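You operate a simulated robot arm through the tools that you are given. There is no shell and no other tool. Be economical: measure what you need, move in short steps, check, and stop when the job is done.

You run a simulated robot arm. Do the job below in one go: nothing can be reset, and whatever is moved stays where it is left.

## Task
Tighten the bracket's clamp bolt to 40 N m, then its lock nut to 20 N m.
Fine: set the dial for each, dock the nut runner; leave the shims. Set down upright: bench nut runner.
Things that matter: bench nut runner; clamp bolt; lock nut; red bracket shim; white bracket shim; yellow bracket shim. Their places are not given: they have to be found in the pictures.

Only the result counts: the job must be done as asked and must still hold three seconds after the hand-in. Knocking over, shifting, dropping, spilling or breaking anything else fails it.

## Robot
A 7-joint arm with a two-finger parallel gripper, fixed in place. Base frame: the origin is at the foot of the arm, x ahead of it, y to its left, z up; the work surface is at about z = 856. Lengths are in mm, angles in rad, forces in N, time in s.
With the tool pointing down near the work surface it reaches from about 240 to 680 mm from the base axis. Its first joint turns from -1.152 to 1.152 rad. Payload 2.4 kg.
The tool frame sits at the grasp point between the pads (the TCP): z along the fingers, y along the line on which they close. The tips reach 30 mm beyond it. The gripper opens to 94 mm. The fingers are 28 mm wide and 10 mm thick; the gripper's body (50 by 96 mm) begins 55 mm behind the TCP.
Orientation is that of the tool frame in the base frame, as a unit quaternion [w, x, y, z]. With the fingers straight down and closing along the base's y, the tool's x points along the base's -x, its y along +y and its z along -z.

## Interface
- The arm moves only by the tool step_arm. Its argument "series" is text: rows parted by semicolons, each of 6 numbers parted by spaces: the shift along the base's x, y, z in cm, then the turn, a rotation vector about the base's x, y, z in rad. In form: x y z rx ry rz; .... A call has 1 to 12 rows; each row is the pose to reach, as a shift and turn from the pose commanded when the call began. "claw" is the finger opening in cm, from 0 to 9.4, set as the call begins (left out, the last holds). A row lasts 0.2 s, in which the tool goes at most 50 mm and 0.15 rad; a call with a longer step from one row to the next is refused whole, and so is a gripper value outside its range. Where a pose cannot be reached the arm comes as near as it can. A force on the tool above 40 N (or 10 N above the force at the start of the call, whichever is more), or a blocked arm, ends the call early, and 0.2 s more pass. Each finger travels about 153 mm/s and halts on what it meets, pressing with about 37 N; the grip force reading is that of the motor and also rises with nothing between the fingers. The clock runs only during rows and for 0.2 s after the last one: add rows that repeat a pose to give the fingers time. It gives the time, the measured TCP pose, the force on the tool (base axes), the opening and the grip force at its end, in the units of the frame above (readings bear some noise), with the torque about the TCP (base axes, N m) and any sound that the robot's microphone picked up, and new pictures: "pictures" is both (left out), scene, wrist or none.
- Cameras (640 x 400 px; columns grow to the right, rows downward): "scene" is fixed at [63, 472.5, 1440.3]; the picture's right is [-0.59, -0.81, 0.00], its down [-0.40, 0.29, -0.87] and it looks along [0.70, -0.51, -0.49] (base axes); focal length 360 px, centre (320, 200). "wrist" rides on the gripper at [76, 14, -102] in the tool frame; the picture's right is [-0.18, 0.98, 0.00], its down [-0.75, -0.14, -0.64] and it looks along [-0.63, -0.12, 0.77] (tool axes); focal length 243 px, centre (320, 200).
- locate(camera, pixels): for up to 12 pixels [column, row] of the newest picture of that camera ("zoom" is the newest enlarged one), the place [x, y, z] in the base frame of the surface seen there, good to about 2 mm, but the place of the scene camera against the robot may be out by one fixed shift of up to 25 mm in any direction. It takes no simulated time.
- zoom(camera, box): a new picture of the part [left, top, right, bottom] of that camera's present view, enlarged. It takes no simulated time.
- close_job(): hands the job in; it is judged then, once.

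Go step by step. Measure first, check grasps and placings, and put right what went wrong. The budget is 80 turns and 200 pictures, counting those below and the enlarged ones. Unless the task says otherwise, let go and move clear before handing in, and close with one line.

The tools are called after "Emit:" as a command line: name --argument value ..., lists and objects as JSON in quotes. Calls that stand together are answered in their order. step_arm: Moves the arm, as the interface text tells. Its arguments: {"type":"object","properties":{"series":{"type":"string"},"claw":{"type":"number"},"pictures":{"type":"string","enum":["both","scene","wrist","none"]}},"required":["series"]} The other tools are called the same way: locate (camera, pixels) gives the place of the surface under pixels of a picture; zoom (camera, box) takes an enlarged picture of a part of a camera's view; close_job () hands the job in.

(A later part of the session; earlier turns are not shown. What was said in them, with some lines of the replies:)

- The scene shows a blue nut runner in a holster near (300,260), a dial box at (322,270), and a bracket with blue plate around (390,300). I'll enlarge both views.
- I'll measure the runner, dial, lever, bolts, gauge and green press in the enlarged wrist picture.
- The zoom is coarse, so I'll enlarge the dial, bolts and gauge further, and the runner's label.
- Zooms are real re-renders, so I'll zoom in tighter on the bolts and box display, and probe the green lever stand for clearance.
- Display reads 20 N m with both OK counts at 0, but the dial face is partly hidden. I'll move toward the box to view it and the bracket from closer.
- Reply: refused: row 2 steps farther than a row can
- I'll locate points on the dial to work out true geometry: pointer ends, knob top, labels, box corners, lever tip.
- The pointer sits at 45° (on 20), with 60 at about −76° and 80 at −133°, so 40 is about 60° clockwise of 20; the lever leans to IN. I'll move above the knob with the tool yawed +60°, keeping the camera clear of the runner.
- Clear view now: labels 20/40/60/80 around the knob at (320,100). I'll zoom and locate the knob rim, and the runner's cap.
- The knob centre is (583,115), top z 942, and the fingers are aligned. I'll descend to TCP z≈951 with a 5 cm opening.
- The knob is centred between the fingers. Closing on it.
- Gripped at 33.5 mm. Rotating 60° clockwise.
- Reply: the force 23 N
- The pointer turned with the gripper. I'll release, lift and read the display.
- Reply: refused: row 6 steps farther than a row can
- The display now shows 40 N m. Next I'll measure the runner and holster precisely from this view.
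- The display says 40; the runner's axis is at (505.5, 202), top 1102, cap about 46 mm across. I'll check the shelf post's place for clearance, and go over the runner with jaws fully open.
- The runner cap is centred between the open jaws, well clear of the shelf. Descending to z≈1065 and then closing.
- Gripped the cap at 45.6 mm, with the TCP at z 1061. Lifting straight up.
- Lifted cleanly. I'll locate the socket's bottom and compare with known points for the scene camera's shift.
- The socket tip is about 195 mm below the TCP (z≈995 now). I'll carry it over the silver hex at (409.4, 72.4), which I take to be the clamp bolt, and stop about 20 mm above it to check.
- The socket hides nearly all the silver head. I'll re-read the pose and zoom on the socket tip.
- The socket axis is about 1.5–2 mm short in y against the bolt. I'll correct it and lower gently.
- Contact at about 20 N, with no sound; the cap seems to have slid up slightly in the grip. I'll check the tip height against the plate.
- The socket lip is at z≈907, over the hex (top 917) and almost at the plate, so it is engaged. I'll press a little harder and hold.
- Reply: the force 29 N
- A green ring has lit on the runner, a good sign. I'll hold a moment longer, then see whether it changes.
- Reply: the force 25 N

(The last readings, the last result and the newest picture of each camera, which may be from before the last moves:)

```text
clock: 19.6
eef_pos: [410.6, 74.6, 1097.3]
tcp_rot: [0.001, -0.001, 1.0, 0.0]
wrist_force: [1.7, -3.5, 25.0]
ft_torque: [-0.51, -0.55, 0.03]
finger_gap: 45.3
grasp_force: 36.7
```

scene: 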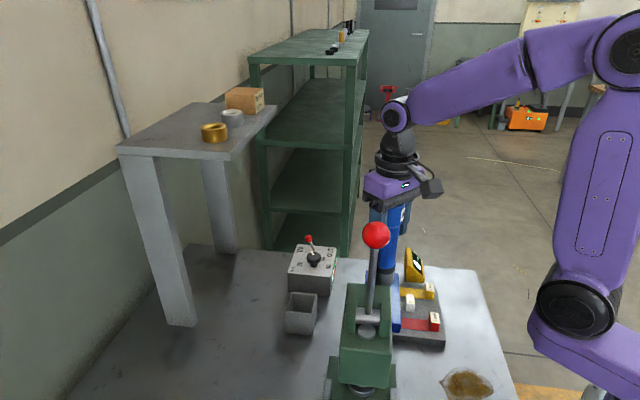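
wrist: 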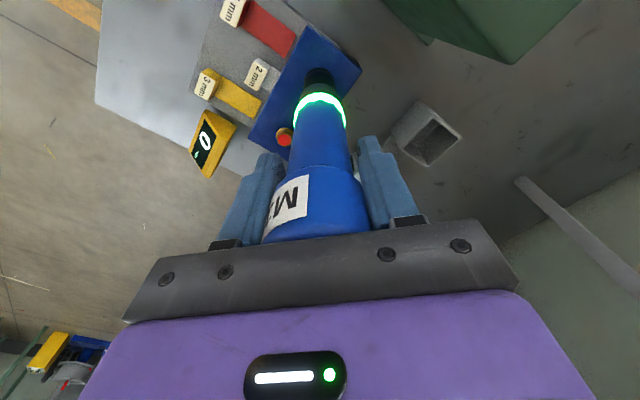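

Steady green. Lifting clear to inspect the bolt and the display.

Emit:
step_arm --series "0 0 1 0 0 0; 0 0 2.5 0 0 0; 0 0 5 0 0 0; 0 0 9 0 0 0; 2 3 9.5 0 0 0; 4 6 9.5 0 0 0; 4 6 9.5 0 0 0"

Emit:
zoom --camera "wrist" --box '[220, 0, 360, 120]'

Emit:
zoom --camera "scene" --box '[285, 200, 425, 330]'

```text
clock: 21.2
eef_pos: [451.6, 133.6, 1190.9]
tcp_rot: [0.0, 0.0, 1.0, 0.0]
wrist_force: [-0.5, 0.3, -4.4]
ft_torque: [0.02, 0.0, -0.02]
finger_gap: 45.6
grasp_force: 36.8
```

scene: 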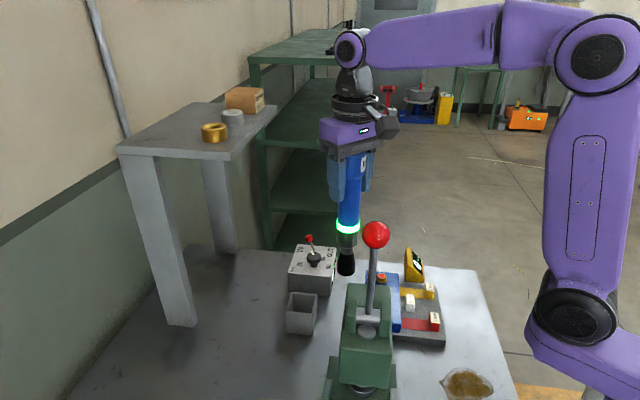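
wrist: 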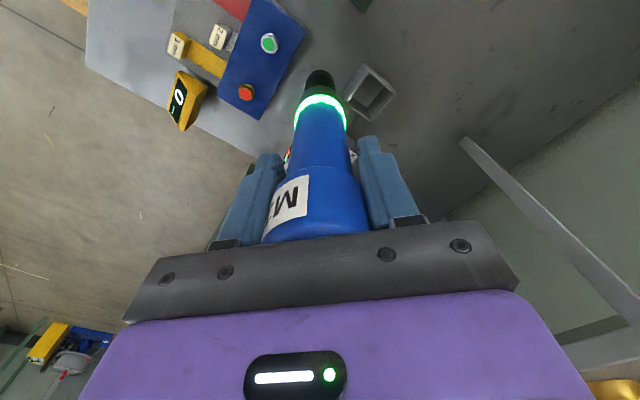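

```text
3.33 times, centred on (290, 60) of wrist
```

zoom: 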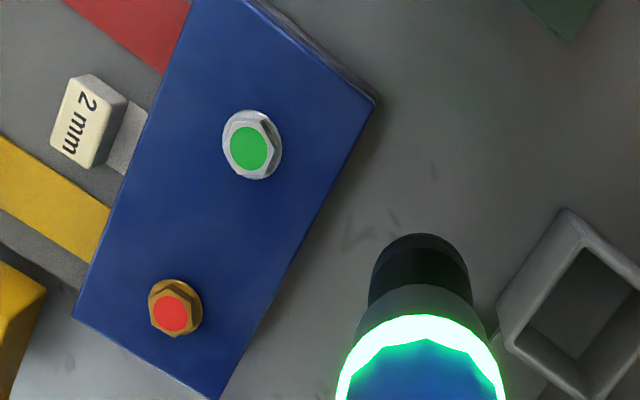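

```text
3.08 times, centred on (355, 265) of scene
```

zoom: 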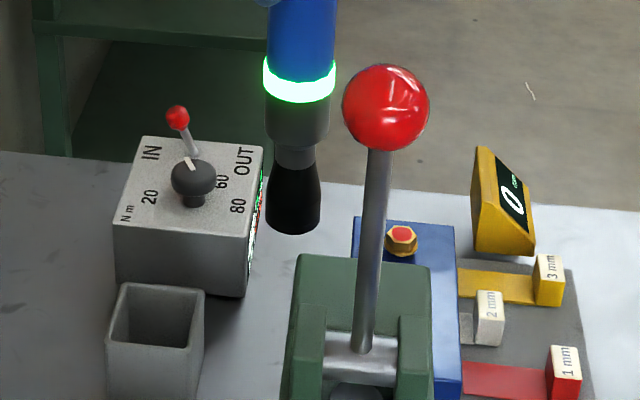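

The silver bolt's mark turned green. Now I'll carry the runner back above its holster.

Emit:
step_arm --series "3 3.5 0 0 0 0; 5.6 6.78 0 0 0 0; 5.6 6.78 -4 0 0 0; 5.6 6.78 -6 0 0 0; 5.6 6.78 -6 0 0 0; 5.6 6.78 -6 0 0 0"

Emit:
zoom --camera "scene" --box '[260, 200, 350, 340]'

Emit:
zoom --camera "wrist" --box '[270, 20, 370, 130]'

```text
clock: 22.6
eef_pos: [506.0, 199.7, 1131.2]
tcp_rot: [0.0, 0.0, 1.0, 0.0]
wrist_force: [-0.8, 0.9, -5.3]
ft_torque: [0.03, -0.04, 0.01]
finger_gap: 45.6
grasp_force: 37.2
```

scene: 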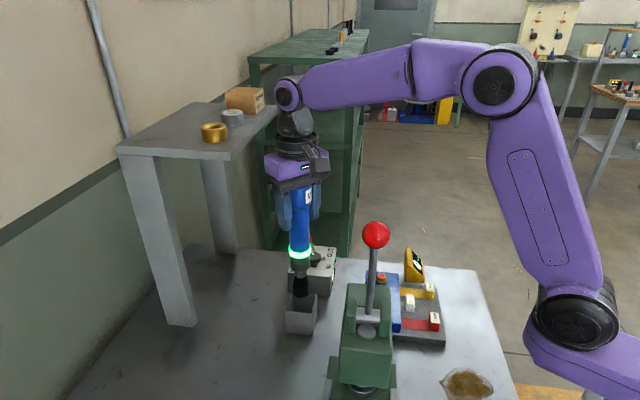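
wrist: 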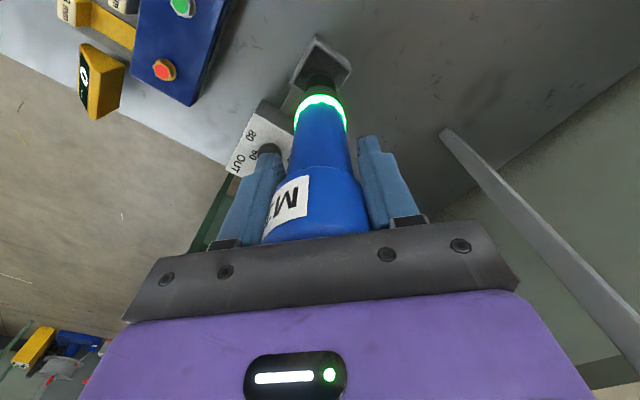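

```text
2.86 times, centred on (305, 270) of scene
```

zoom: 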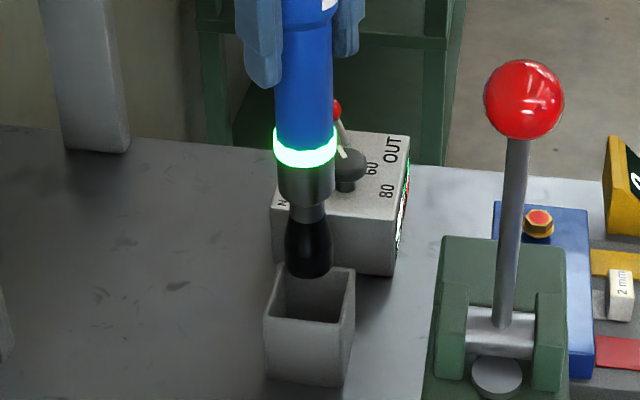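

```text
3.64 times, centred on (320, 75) of wrist
```

zoom: 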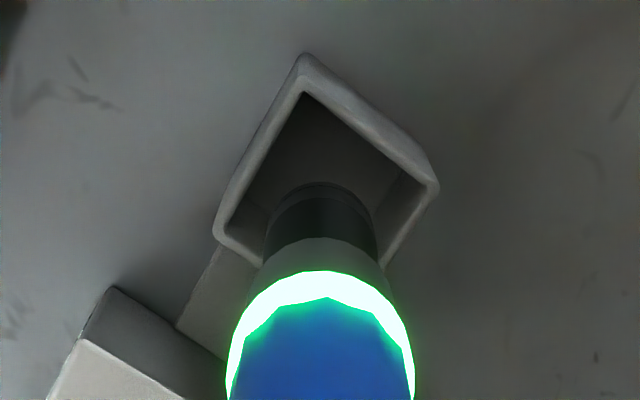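

The tip is over the holster opening, about 2 mm short in y. Correcting and lowering in.

Emit:
step_arm --series "0 0.2 0 0 0 0; 0 0.2 -2 0 0 0; 0 0.2 -4 0 0 0; 0 0.2 -5.5 0 0 0; 0 0.2 -6.3 0 0 0; 0 0.2 -6.8 0 0 0; 0 0.2 -7.2 0 0 0; 0 0.2 -7.5 0 0 0; 0 0.2 -7.7 0 0 0"

```text
clock: 24.6
eef_pos: [508.1, 202.9, 1055.2]
tcp_rot: [0.0, -0.001, 1.0, 0.0]
wrist_force: [-0.8, 0.9, -5.7]
ft_torque: [0.02, -0.01, -0.03]
finger_gap: 45.6
grasp_force: 37.0
```

scene: 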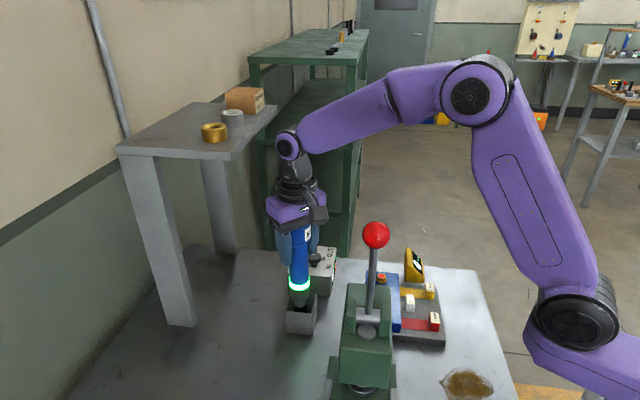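
wrist: 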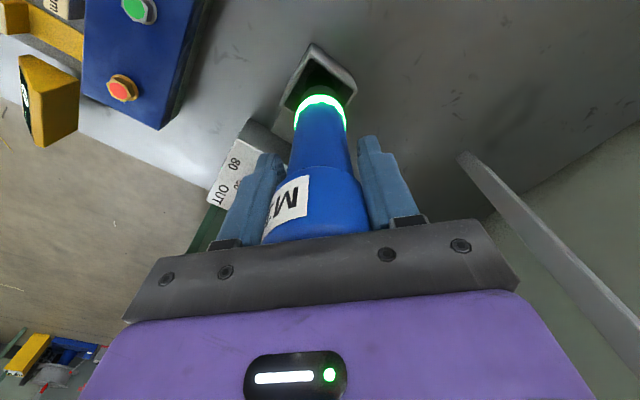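

Still hanging freely (−5.7 N), so it has not touched the floor yet. Lowering in millimetre steps until contact.

Emit:
step_arm --series "-0.1 0 -0.2 0 0 0; -0.1 0 -0.4 0 0 0; -0.1 0 -0.6 0 0 0; -0.1 0 -0.8 0 0 0; -0.1 0 -0.8 0 0 0" --pictures "none"

```text
clock: 25.8
eef_pos: [507.1, 202.6, 1048.6]
tcp_rot: [0.001, 0.0, 1.0, 0.001]
wrist_force: [-2.1, -1.6, 19.5]
ft_torque: [-0.52, 0.81, -0.06]
finger_gap: 45.7
grasp_force: 37.3
```

Contact at z≈1049. I'll ease up 2 mm, then release and look.

Emit:
step_arm --series "0 0 0.2 0 0 0; 0 0 0.2 0 0 0" --pictures "none"

Emit:
step_arm --series "0 0 0 0 0 0; 0 0 0 0 0 0; 0 0 0 0 0 0" --claw 9.4

Emit:
zoom --camera "scene" --box '[260, 200, 350, 340]'

```text
clock: 26.4
eef_pos: [505.6, 202.4, 1048.6]
tcp_rot: [0.0, 0.0, 1.0, 0.0]
wrist_force: [2.0, -0.2, -0.5]
ft_torque: [-0.08, -0.46, 0.01]
finger_gap: 45.7
grasp_force: 36.9
```

```text
clock: 27.2
eef_pos: [505.1, 202.3, 1049.8]
tcp_rot: [-0.001, 0.0, 1.0, 0.0]
wrist_force: [-0.6, -0.7, -0.9]
ft_torque: [-0.01, -0.02, 0.0]
finger_gap: 94.1
grasp_force: 0.1
```

scene: 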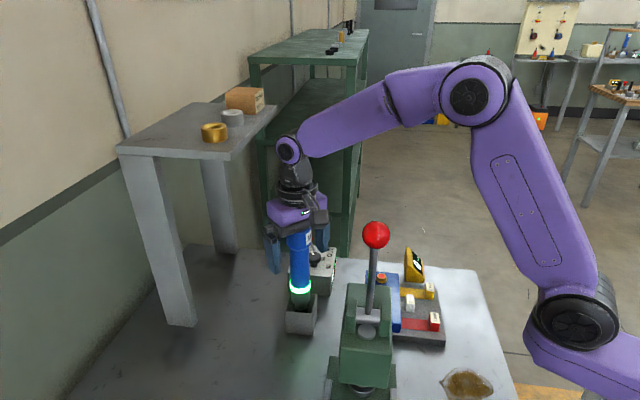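
wrist: 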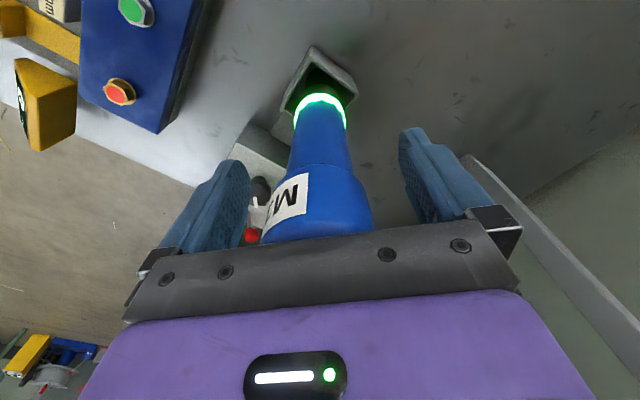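

```text
2.86 times, centred on (305, 270) of scene
```

zoom: 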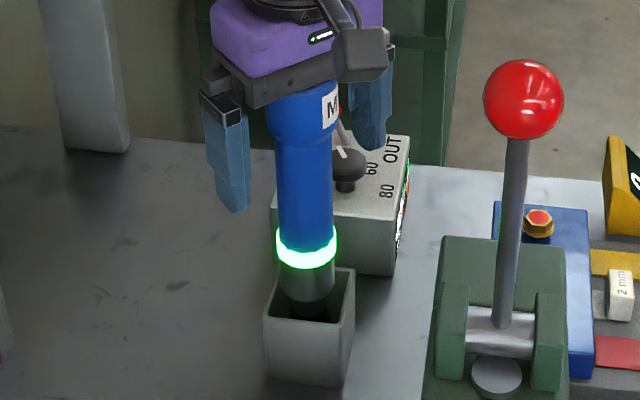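

The runner stands upright in its holster. I'll rise clear, then go to the knob at yaw 0.

Emit:
step_arm --series "0 0 3 0 0 0; 0 0 7 0 0 0; 0 0 11 0 0 0; 1 -4 11 0 0 0; 3 -8 11 0 0 0; 6 -9 9 0 0 0; 7.9 -8.8 5 0 0 0; 7.9 -8.8 2 0 0 0; 7.9 -8.8 2 0 0 0" --claw 9.4

Emit:
zoom --camera "wrist" --box '[220, 60, 420, 230]'

```text
clock: 29.2
eef_pos: [586.8, 116.6, 1068.3]
tcp_rot: [0.0, 0.001, 1.0, 0.0]
wrist_force: [0.0, 0.3, 0.6]
ft_torque: [-0.01, 0.01, 0.0]
finger_gap: 94.0
grasp_force: 0.0
```

scene: 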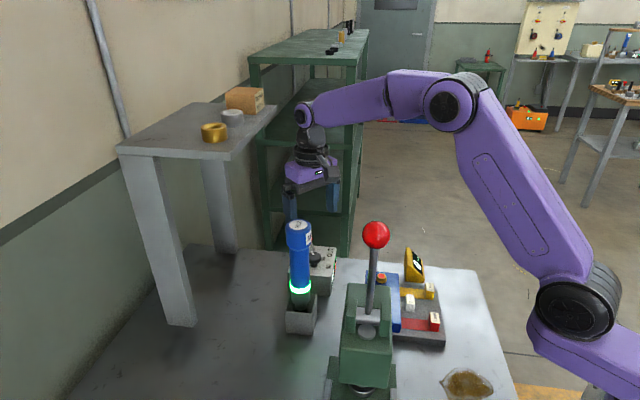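
wrist: 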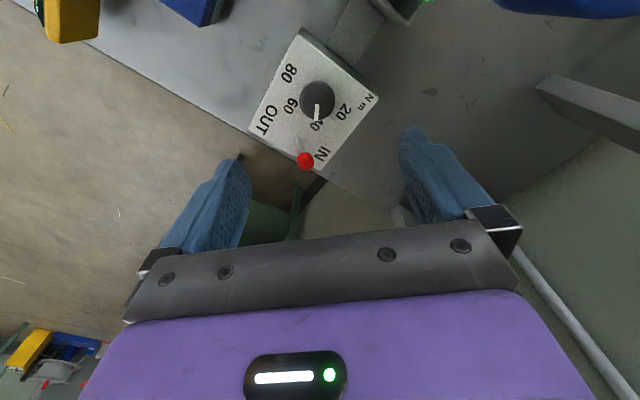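

```text
2.35 times, centred on (320, 145) of wrist
```

zoom: 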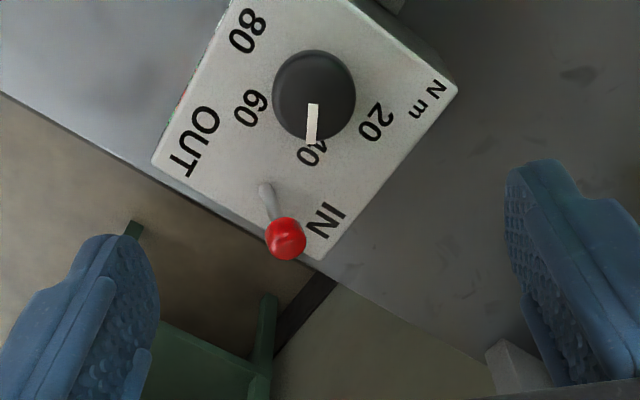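

Pointer on 40, lever IN and clear of the finger paths. Descending with a 5 cm opening.

Emit:
step_arm --series "-0.1 -0.1 0 0 0 0; -0.2 -0.1 -4 0 0 0; -0.2 -0.1 -8 0 0 0; -0.2 -0.1 -11 0 0 0; -0.2 -0.1 -11.7 0 0 0; -0.2 -0.1 -11.7 0 0 0" --claw 5 --pictures "wrist"

Emit:
step_arm --series "0 0 0 0 0 0; 0 0 0 0 0 0" --claw 2.4 --pictures "wrist"

```text
clock: 30.6
eef_pos: [583.6, 113.9, 951.7]
tcp_rot: [0.001, 0.0, 1.0, -0.001]
wrist_force: [0.2, 0.0, -0.1]
ft_torque: [0.0, 0.01, 0.01]
finger_gap: 50.1
grasp_force: 0.0
```

wrist: 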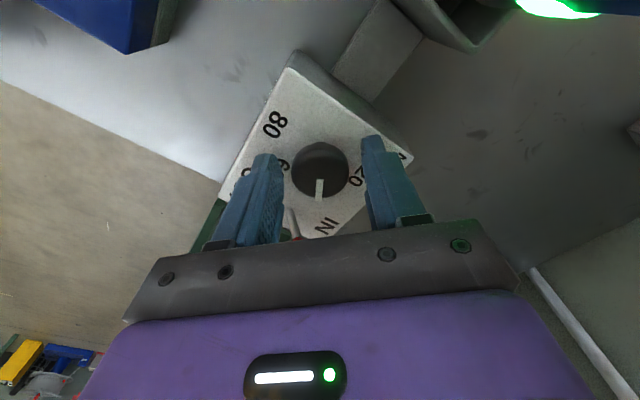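

```text
clock: 31.2
eef_pos: [582.6, 114.7, 951.2]
tcp_rot: [0.0, 0.0, 1.0, -0.001]
wrist_force: [-0.8, -1.3, -3.4]
ft_torque: [0.0, -0.32, -0.01]
finger_gap: 33.3
grasp_force: 45.4
```

wrist: 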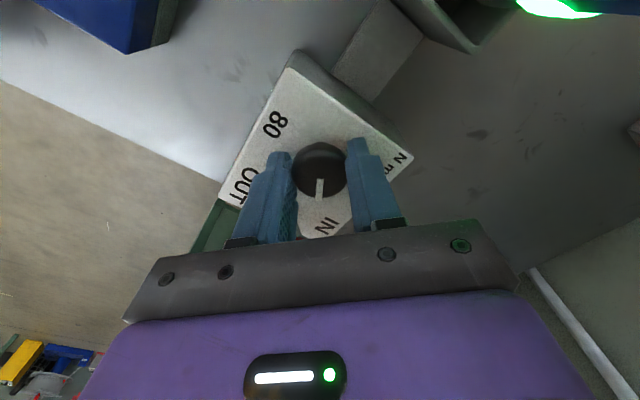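

Gripped at 33 mm. Rotating +60° back to 20, then releasing.

Emit:
step_arm --series "0 0 0 0 0 0.14; 0 0 0 0 0 0.28; 0 0 0 0 0 0.42; 0 0 0 0 0 0.56; 0 0 0 0 0 0.7; 0 0 0 0 0 0.84; 0 0 0 0 0 0.95; 0 0 0 0 0 1.047; 0 0 0 0 0 1.047" --pictures "wrist"

Emit:
step_arm --series "0 0 0 0 0 0; 0 0 0 0 0 0; 0 0 4 0 0 0; 0 0 8 0 0 0; 0 0 12 0 0 0; 0 0 12 0 0 0" --claw 5 --pictures "wrist"

Emit:
zoom --camera "wrist" --box '[235, 30, 365, 150]'

```text
clock: 33.2
eef_pos: [583.9, 112.1, 951.9]
tcp_rot: [0.0, -0.5, 0.866, -0.001]
wrist_force: [19.1, -10.3, -24.7]
ft_torque: [-0.6, -0.1, -0.12]
finger_gap: 33.5
grasp_force: 44.8
```

wrist: 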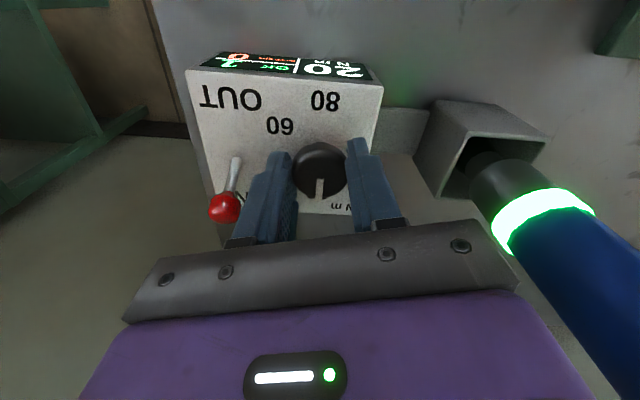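

```text
clock: 34.6
eef_pos: [583.2, 114.5, 1072.6]
tcp_rot: [0.0, -0.5, 0.866, -0.001]
wrist_force: [-0.5, 0.6, 0.2]
ft_torque: [-0.02, -0.02, 0.01]
finger_gap: 50.1
grasp_force: 0.2
```

wrist: 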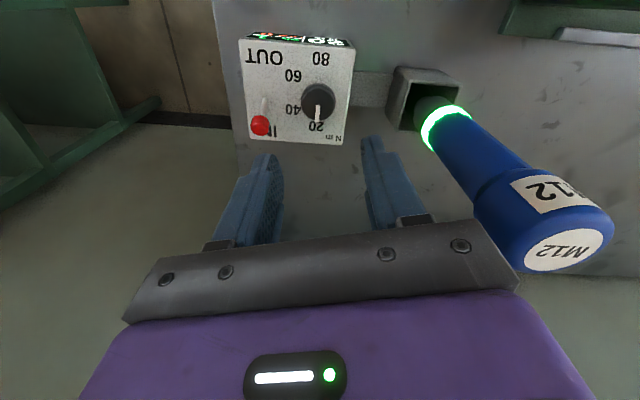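

```text
3.33 times, centred on (300, 90) of wrist
```

zoom: 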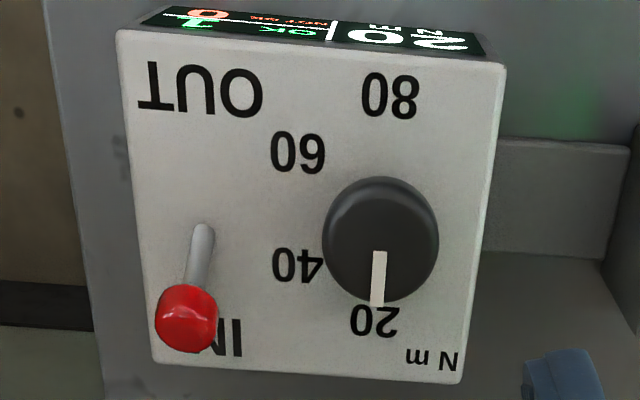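

Display shows 20 N m, OK 1. I'll locate the runner's top and return above it at yaw 0.

Emit:
locate --camera "wrist" --pixels '[[564, 250], [535, 262], [592, 238]]'

Emit:
step_arm --series "0 0 4 0 0 0; 0 0 8.4 0 0 0; 0 0 8.4 0 0 -0.14; 0 0 8.4 0 0 -0.28; -1 1 8.4 0 0 -0.42; -3 3 8.4 0 0 -0.56; -5 5 8.4 0 0 -0.7; -6.5 7 8.4 0 0 -0.84; -7.7 8.6 8.4 0 0 -0.95; -7.7 8.75 8.4 0 0 -1.047; -7.7 8.75 8.4 0 0 -1.047" --claw 9.4 --pictures "wrist"

Emit:
locate --camera "wrist" --pixels '[[323, 140], [310, 150], [335, 130]]'

```text
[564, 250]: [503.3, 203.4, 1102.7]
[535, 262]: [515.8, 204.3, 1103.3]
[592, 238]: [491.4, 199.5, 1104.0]
```

```text
clock: 37.0
eef_pos: [506.6, 201.7, 1156.2]
tcp_rot: [0.0, 0.001, 1.0, -0.001]
wrist_force: [0.1, 0.3, -0.1]
ft_torque: [-0.01, 0.04, 0.04]
finger_gap: 94.0
grasp_force: 0.1
```

wrist: 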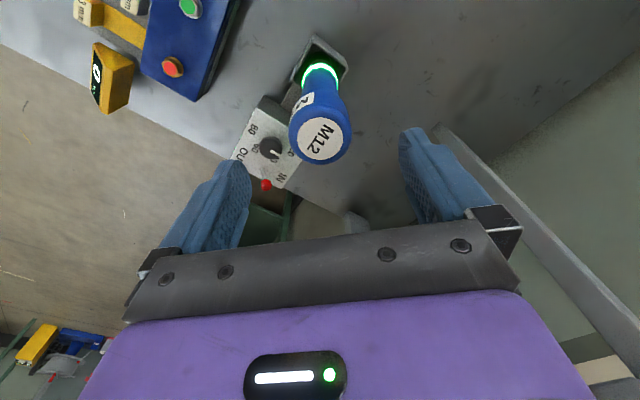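

```text
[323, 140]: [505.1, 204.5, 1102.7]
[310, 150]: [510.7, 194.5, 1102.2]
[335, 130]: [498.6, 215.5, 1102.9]
```

The runner axis is at about (504.5, 203.5). Descending to z≈1056 and gripping.

Emit:
step_arm --series "-0.2 0.1 -4 0 0 0; -0.2 0.1 -8 0 0 0; -0.2 0.1 -10 0 0 0; -0.2 0.1 -10 0 0 0" --pictures "none"

Emit:
step_arm --series "0 0 0 0 0 0; 0 0 0 0 0 0; 0 0 0 0 0 0" --claw 3 --pictures "none"

Emit:
step_arm --series "0 0 2 0 0 0; 0 0 5 0 0 0; 0 0 9 0 0 0; 0 0 13 0 0 0; 0 0 13 0 0 0"

```text
clock: 38.0
eef_pos: [504.2, 202.3, 1055.0]
tcp_rot: [0.0, 0.0, 1.0, 0.0]
wrist_force: [0.0, -0.5, -0.1]
ft_torque: [-0.01, -0.05, -0.03]
finger_gap: 93.8
grasp_force: 0.1
```

```text
clock: 38.8
eef_pos: [503.6, 202.6, 1055.5]
tcp_rot: [0.001, 0.0, 1.0, 0.0]
wrist_force: [0.0, 1.4, 0.2]
ft_torque: [0.21, -0.03, -0.01]
finger_gap: 45.8
grasp_force: 37.1
```

```text
clock: 40.0
eef_pos: [500.4, 202.3, 1186.8]
tcp_rot: [0.0, 0.0, 1.0, -0.001]
wrist_force: [-0.1, 0.9, -5.2]
ft_torque: [-0.01, -0.02, 0.0]
finger_gap: 45.5
grasp_force: 36.7
```

scene: 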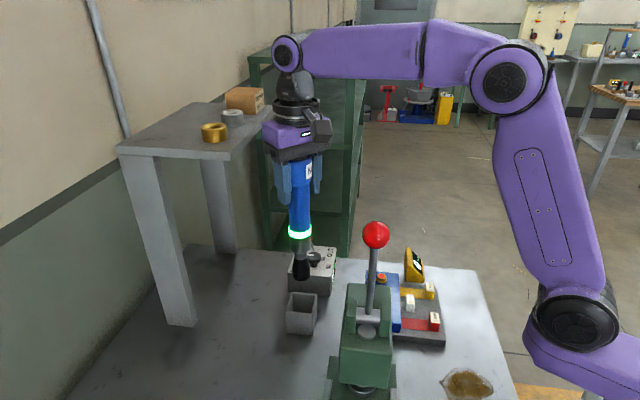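
wrist: 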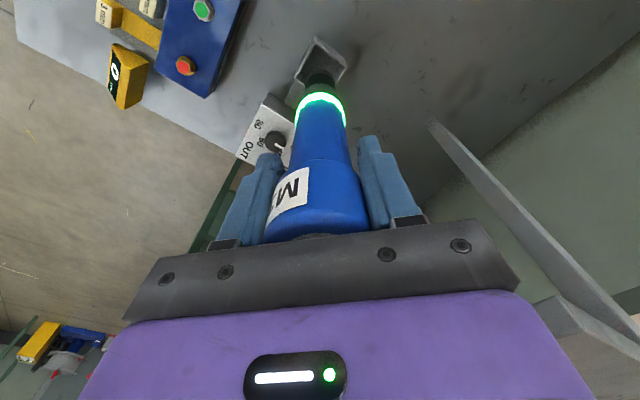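

Held well. Carrying to the brass nut at (461, 21), stopping about 20 mm above.

Emit:
step_arm --series "-1 -4.5 0 0 0 0; -2 -9 0 0 0 0; -3 -13.5 0 0 0 0; -4 -18.15 0 0 0 0; -4 -18.15 -3 0 0 0; -4 -18.15 -5.5 0 0 0; -4 -18.15 -5.5 0 0 0; -4 -18.15 -5.5 0 0 0"

Emit:
zoom --camera "wrist" --box '[290, 40, 350, 100]'

Emit:
locate --camera "zoom" --pixels '[[320, 100], [320, 140], [320, 180], [320, 220], [320, 260], [320, 300]]'

Emit:
zoom --camera "scene" --box '[360, 190, 440, 300]'

```text
clock: 41.8
eef_pos: [464.3, 23.0, 1132.9]
tcp_rot: [0.0, 0.0, 1.0, 0.001]
wrist_force: [0.9, -0.5, -5.2]
ft_torque: [0.02, 0.0, -0.01]
finger_gap: 46.1
grasp_force: 36.5
```

scene: 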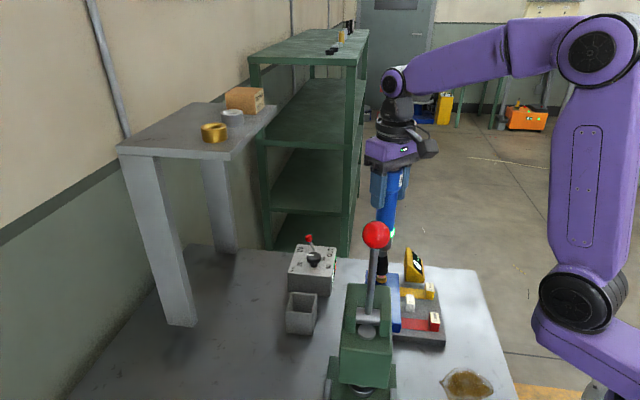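
wrist: 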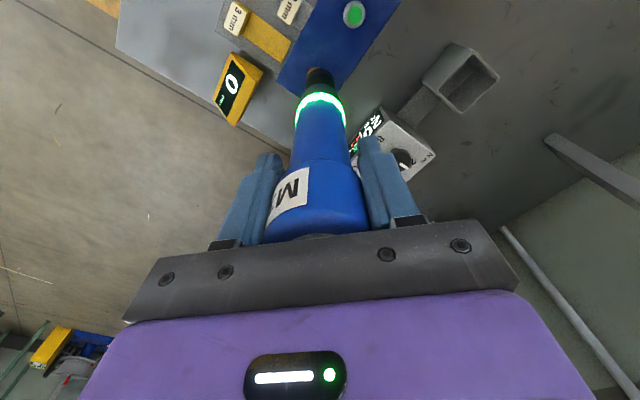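

```text
6.67 times, centred on (320, 70) of wrist
```

zoom: 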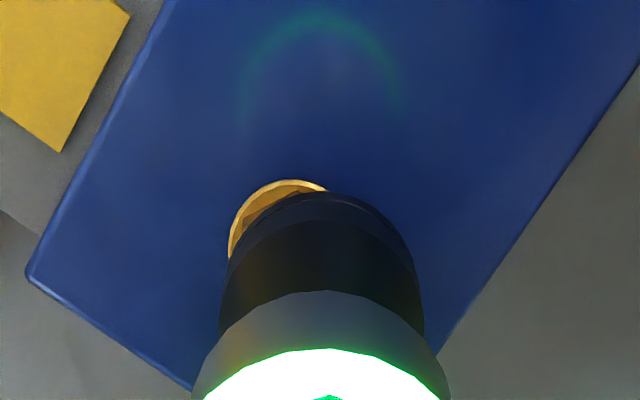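

```text
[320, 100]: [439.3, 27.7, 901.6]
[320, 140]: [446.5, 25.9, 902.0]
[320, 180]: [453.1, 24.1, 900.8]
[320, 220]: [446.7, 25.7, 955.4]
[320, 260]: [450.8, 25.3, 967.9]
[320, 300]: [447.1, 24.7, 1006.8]
```

```text
3.64 times, centred on (400, 245) of scene
```

zoom: 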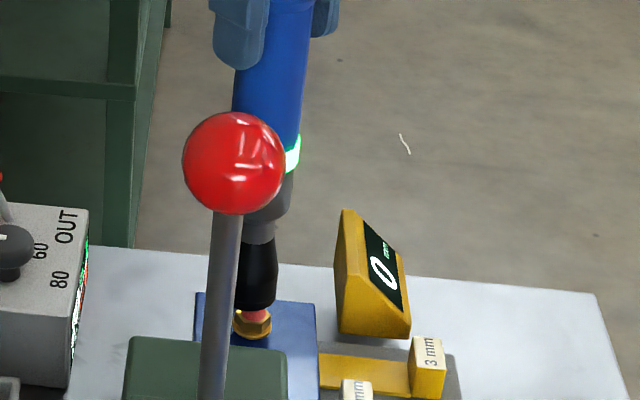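

The nut peeks out upper-left: the socket axis is about (464.8, 23) against (461, 21). Shifting −3.6, −2 mm and rechecking.

Emit:
step_arm --series "-0.36 -0.2 0 0 0 0; -0.36 -0.2 -0.5 0 0 0; -0.36 -0.2 -0.5 0 0 0; -0.36 -0.2 -0.5 0 0 0" --pictures "wrist"

Emit:
zoom --camera "wrist" --box '[290, 40, 350, 100]'

Emit:
locate --camera "zoom" --pixels '[[320, 220], [320, 230], [320, 260], [320, 300]]'

```text
clock: 42.8
eef_pos: [460.3, 20.3, 1127.4]
tcp_rot: [0.0, 0.0, 1.0, 0.0]
wrist_force: [0.3, 0.2, -5.1]
ft_torque: [-0.01, 0.01, 0.02]
finger_gap: 45.9
grasp_force: 37.0
```

wrist: 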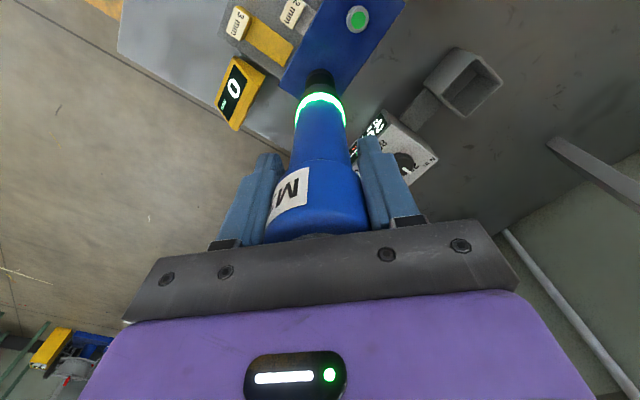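

```text
6.67 times, centred on (320, 70) of wrist
```

zoom: 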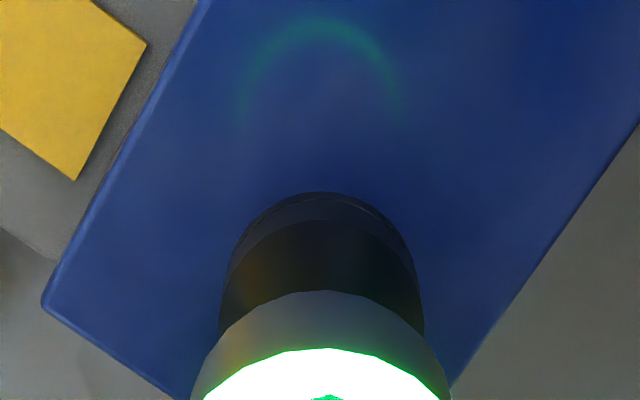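

```text
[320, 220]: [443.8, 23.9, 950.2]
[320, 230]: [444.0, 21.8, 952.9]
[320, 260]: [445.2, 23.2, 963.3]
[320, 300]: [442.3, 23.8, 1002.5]
```

Now fully covered; axis about (461.5, 20.7). Lowering gently.

Emit:
step_arm --series "0 0 -0.5 0 0 0; 0 0 -1 0 0 0; 0 0 -1.4 0 0 0; 0 0 -1.8 0 0 0; 0 0 -2.1 0 0 0; 0 0 -2.4 0 0 0; 0 0 -2.6 0 0 0; 0 0 -2.8 0 0 0; 0 0 -3 0 0 0; 0 0 -3 0 0 0" --pictures "wrist"

Emit:
zoom --camera "wrist" --box '[290, 40, 350, 100]'

```text
clock: 45.0
eef_pos: [461.3, 19.1, 1096.5]
tcp_rot: [0.002, -0.001, 1.0, 0.0]
wrist_force: [3.2, -2.7, 21.7]
ft_torque: [0.03, -0.49, 0.08]
finger_gap: 45.3
grasp_force: 36.9
```

wrist: 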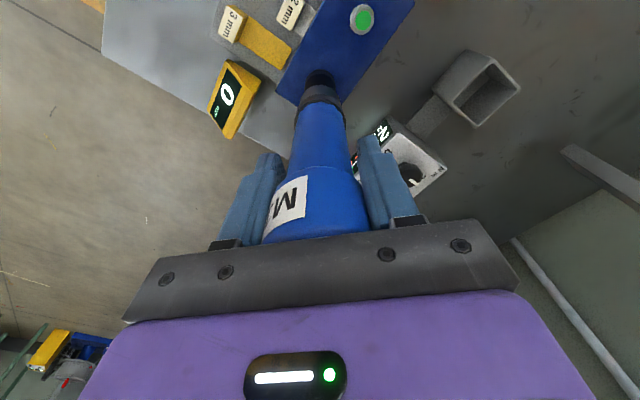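

```text
6.67 times, centred on (320, 70) of wrist
```

zoom: 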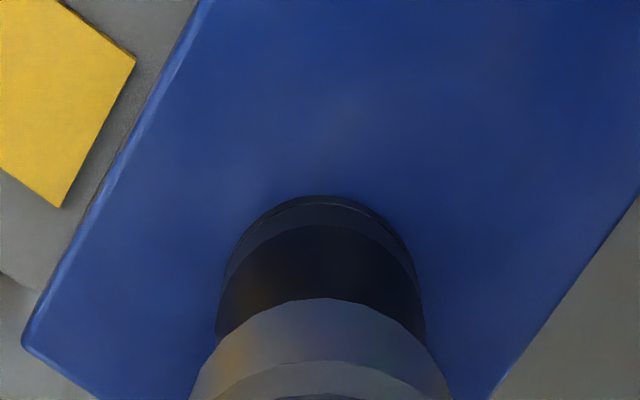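

In contact at about 27 N and the ring has gone out, so it is running. Holding the press slightly firmer.

Emit:
step_arm --series "0 0 -0.2 0 0 0; 0 0 -0.3 0 0 0; 0 0 -0.3 0 0 0; 0 0 -0.3 0 0 0; 0 0 -0.3 0 0 0; 0 0 -0.3 0 0 0; 0 0 -0.3 0 0 0; 0 0 -0.3 0 0 0" --pictures "wrist"

```text
clock: 46.8
eef_pos: [460.7, 18.7, 1094.9]
tcp_rot: [0.001, 0.0, 1.0, -0.001]
wrist_force: [2.0, 1.2, 27.8]
ft_torque: [-0.36, -0.17, -0.05]
finger_gap: 45.8
grasp_force: 36.8
```

wrist: 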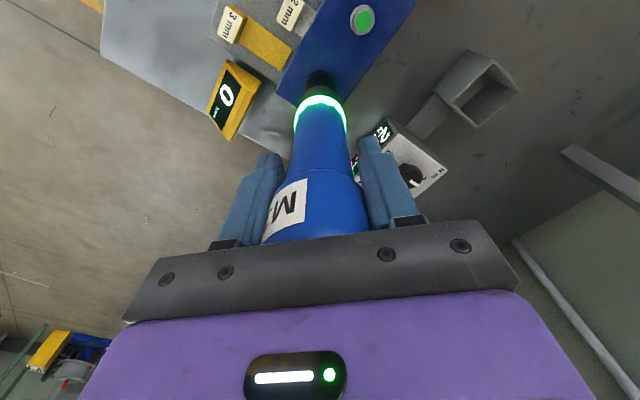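

Ring is green again. Lifting and carrying back towards the holster.

Emit:
step_arm --series "0 0 1 0 0 0; 0 0 3 0 0 0; 0 0 6 0 0 0; 0 0 9.5 0 0 0; 1 4.5 9.5 0 0 0; 2 9 9.5 0 0 0; 3.2 13.5 9.5 0 0 0; 4.4 18.3 9.5 0 0 0; 4.4 18.3 6 0 0 0; 4.4 18.3 4 0 0 0; 4.4 18.3 4 0 0 0; 4.4 18.3 4 0 0 0"

Emit:
zoom --camera "wrist" --box '[270, 20, 370, 130]'

Emit:
zoom --camera "wrist" --box '[60, 0, 260, 130]'

```text
clock: 49.4
eef_pos: [505.9, 201.5, 1132.1]
tcp_rot: [0.0, 0.0, 1.0, 0.0]
wrist_force: [0.6, -0.3, -4.2]
ft_torque: [0.03, 0.01, -0.01]
finger_gap: 45.6
grasp_force: 37.2
```

scene: 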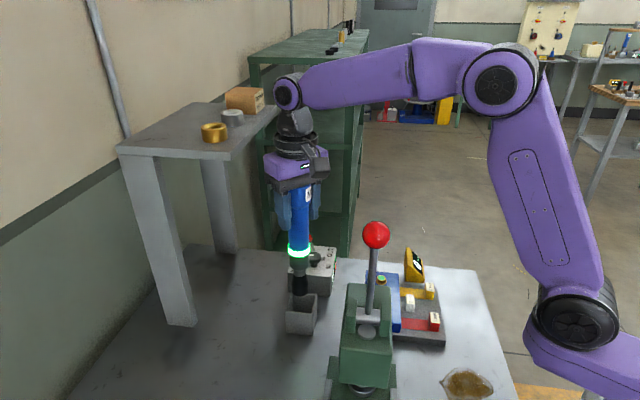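
wrist: 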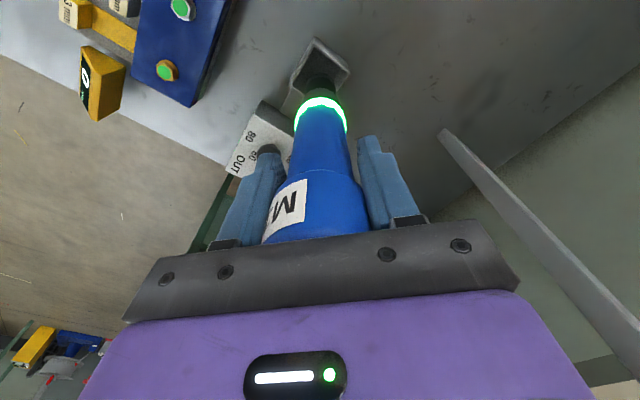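

```text
3.64 times, centred on (320, 75) of wrist
```

zoom: 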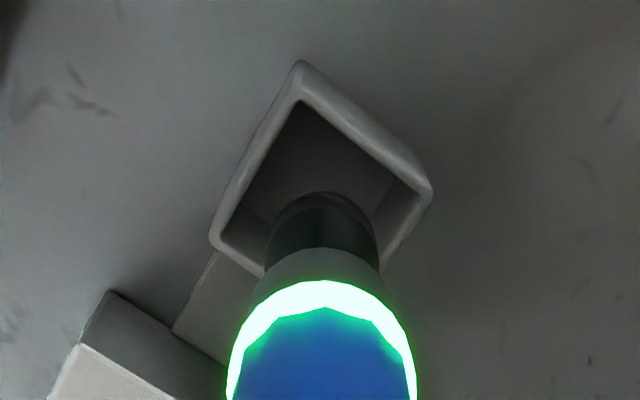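

```text
3.08 times, centred on (160, 65) of wrist
```

zoom: 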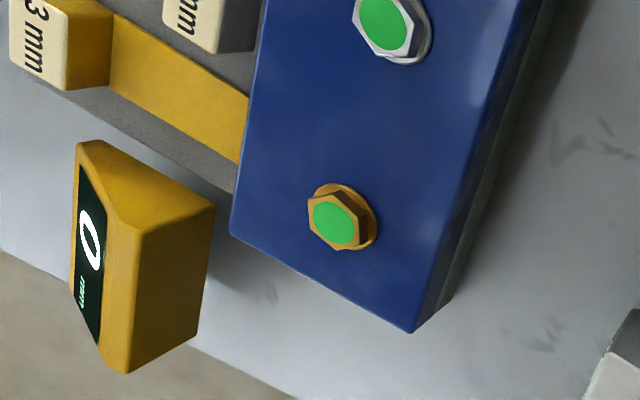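

Both marks are green and the tip is over the holster as before. Lowering in until contact.

Emit:
step_arm --series "0 0.1 -2 0 0 0; 0 0.1 -4 0 0 0; 0 0.1 -5.5 0 0 0; 0 0.1 -6.5 0 0 0; 0 0.1 -7.2 0 0 0; 0 0.1 -7.6 0 0 0; 0 0.1 -7.9 0 0 0; 0 0.1 -8.1 0 0 0; 0 0.1 -8.1 0 0 0" --pictures "none"

```text
clock: 51.4
eef_pos: [503.8, 203.0, 1051.8]
tcp_rot: [0.0, 0.0, 1.0, 0.0]
wrist_force: [0.3, -0.4, -4.6]
ft_torque: [0.01, 0.03, 0.01]
finger_gap: 45.5
grasp_force: 37.4
```

Emit:
step_arm --series "0 0 -0.1 0 0 0; 0 0 -0.2 0 0 0; 0 0 -0.3 0 0 0; 0 0 -0.3 0 0 0" --pictures "none"

```text
clock: 52.4
eef_pos: [505.1, 204.1, 1049.3]
tcp_rot: [0.0, 0.0, 1.0, 0.0]
wrist_force: [0.4, 1.3, -5.3]
ft_torque: [0.02, -0.02, -0.02]
finger_gap: 45.6
grasp_force: 37.4
```

Emit:
step_arm --series "0 0 -0.1 0 0 0; 0 0 -0.2 0 0 0; 0 0 -0.3 0 0 0; 0 0 -0.4 0 0 0; 0 0 -0.4 0 0 0" --pictures "wrist"

```text
clock: 53.6
eef_pos: [504.2, 203.0, 1046.2]
tcp_rot: [0.0, 0.0, 1.0, 0.001]
wrist_force: [-1.1, -0.5, 6.3]
ft_torque: [-0.16, 0.36, 0.01]
finger_gap: 45.7
grasp_force: 36.9
```

wrist: 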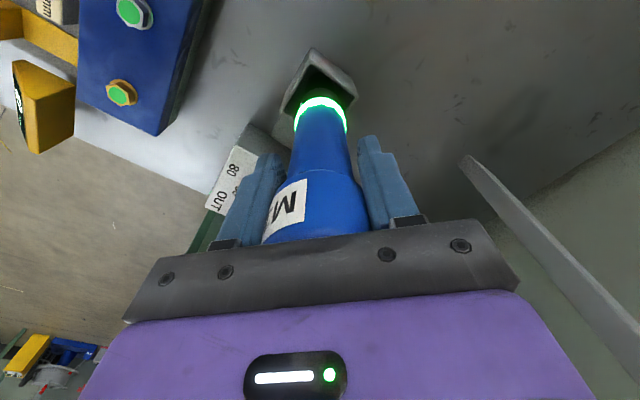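

Light floor contact (about 11 N). Releasing, then rising clear.

Emit:
step_arm --series "0 0 0.1 0 0 0; 0 0 0.1 0 0 0; 0 0 0.1 0 0 0; 0 0 0.1 0 0 0" --claw 9.4 --pictures "none"

Emit:
step_arm --series "0 0 3 0 0 0; 0 0 7 0 0 0; 0 0 11 0 0 0; 0 0 14 0 0 0; -3 -3 15 0 0 0; -6 -6 15 0 0 0; -8 -10 15 0 0 0; -8 -10 15 0 0 0; -8 -10 15 0 0 0"

Emit:
zoom --camera "scene" --box '[260, 200, 450, 350]'

Emit:
zoom --camera "wrist" --box '[180, 20, 480, 240]'

```text
clock: 54.6
eef_pos: [503.2, 203.2, 1047.5]
tcp_rot: [0.0, 0.0, 1.0, -0.001]
wrist_force: [0.5, 0.0, 0.7]
ft_torque: [-0.04, 0.0, 0.01]
finger_gap: 94.0
grasp_force: 0.1
```

```text
clock: 56.6
eef_pos: [423.5, 100.9, 1194.8]
tcp_rot: [0.0, 0.0, 1.0, -0.001]
wrist_force: [-0.6, 0.3, 0.3]
ft_torque: [0.03, -0.01, 0.02]
finger_gap: 94.0
grasp_force: 0.0
```

scene: 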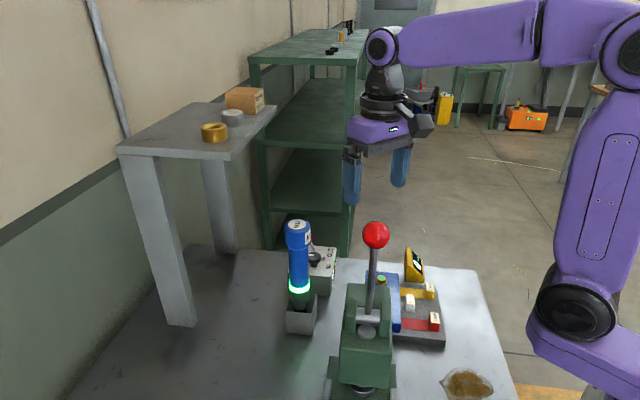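
wrist: 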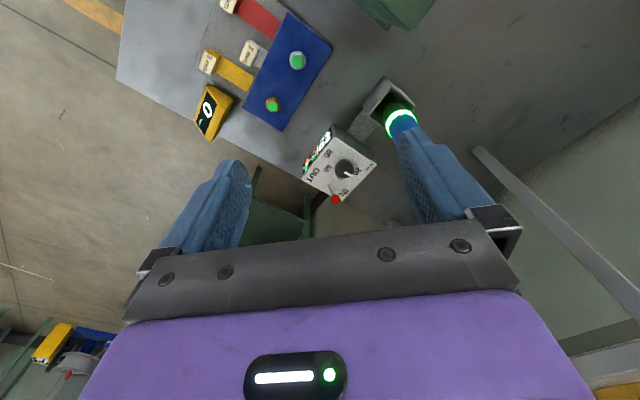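

```text
2.67 times, centred on (355, 275) of scene
```

zoom: 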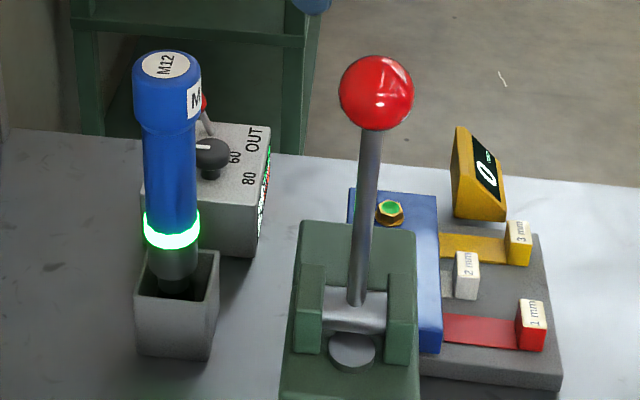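

```text
1.82 times, centred on (330, 130) of wrist
```

zoom: 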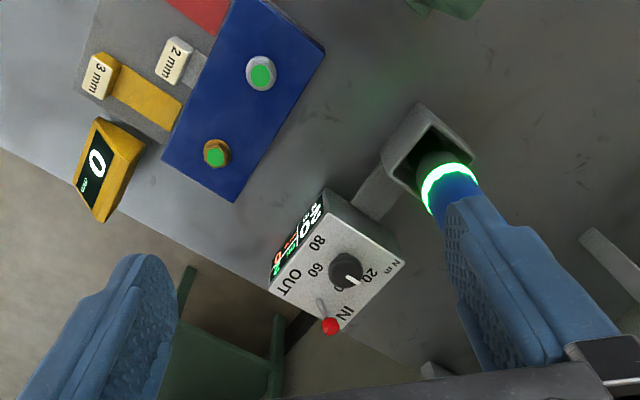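

Both bolt marks are green, the runner stands upright in its holster, the shims look untouched and the arm is clear. Handing in.

Emit:
close_job

```text
The job is handed in.
```

I tightened the clamp bolt with the dial at 40 N m, then the lock nut at 20 N m. Both marks turned green, the nut runner is upright in its holster, and I left the shims alone. Neither fastener was labelled, so I took the silver hex for the clamp bolt and the brass one for the lock nut.
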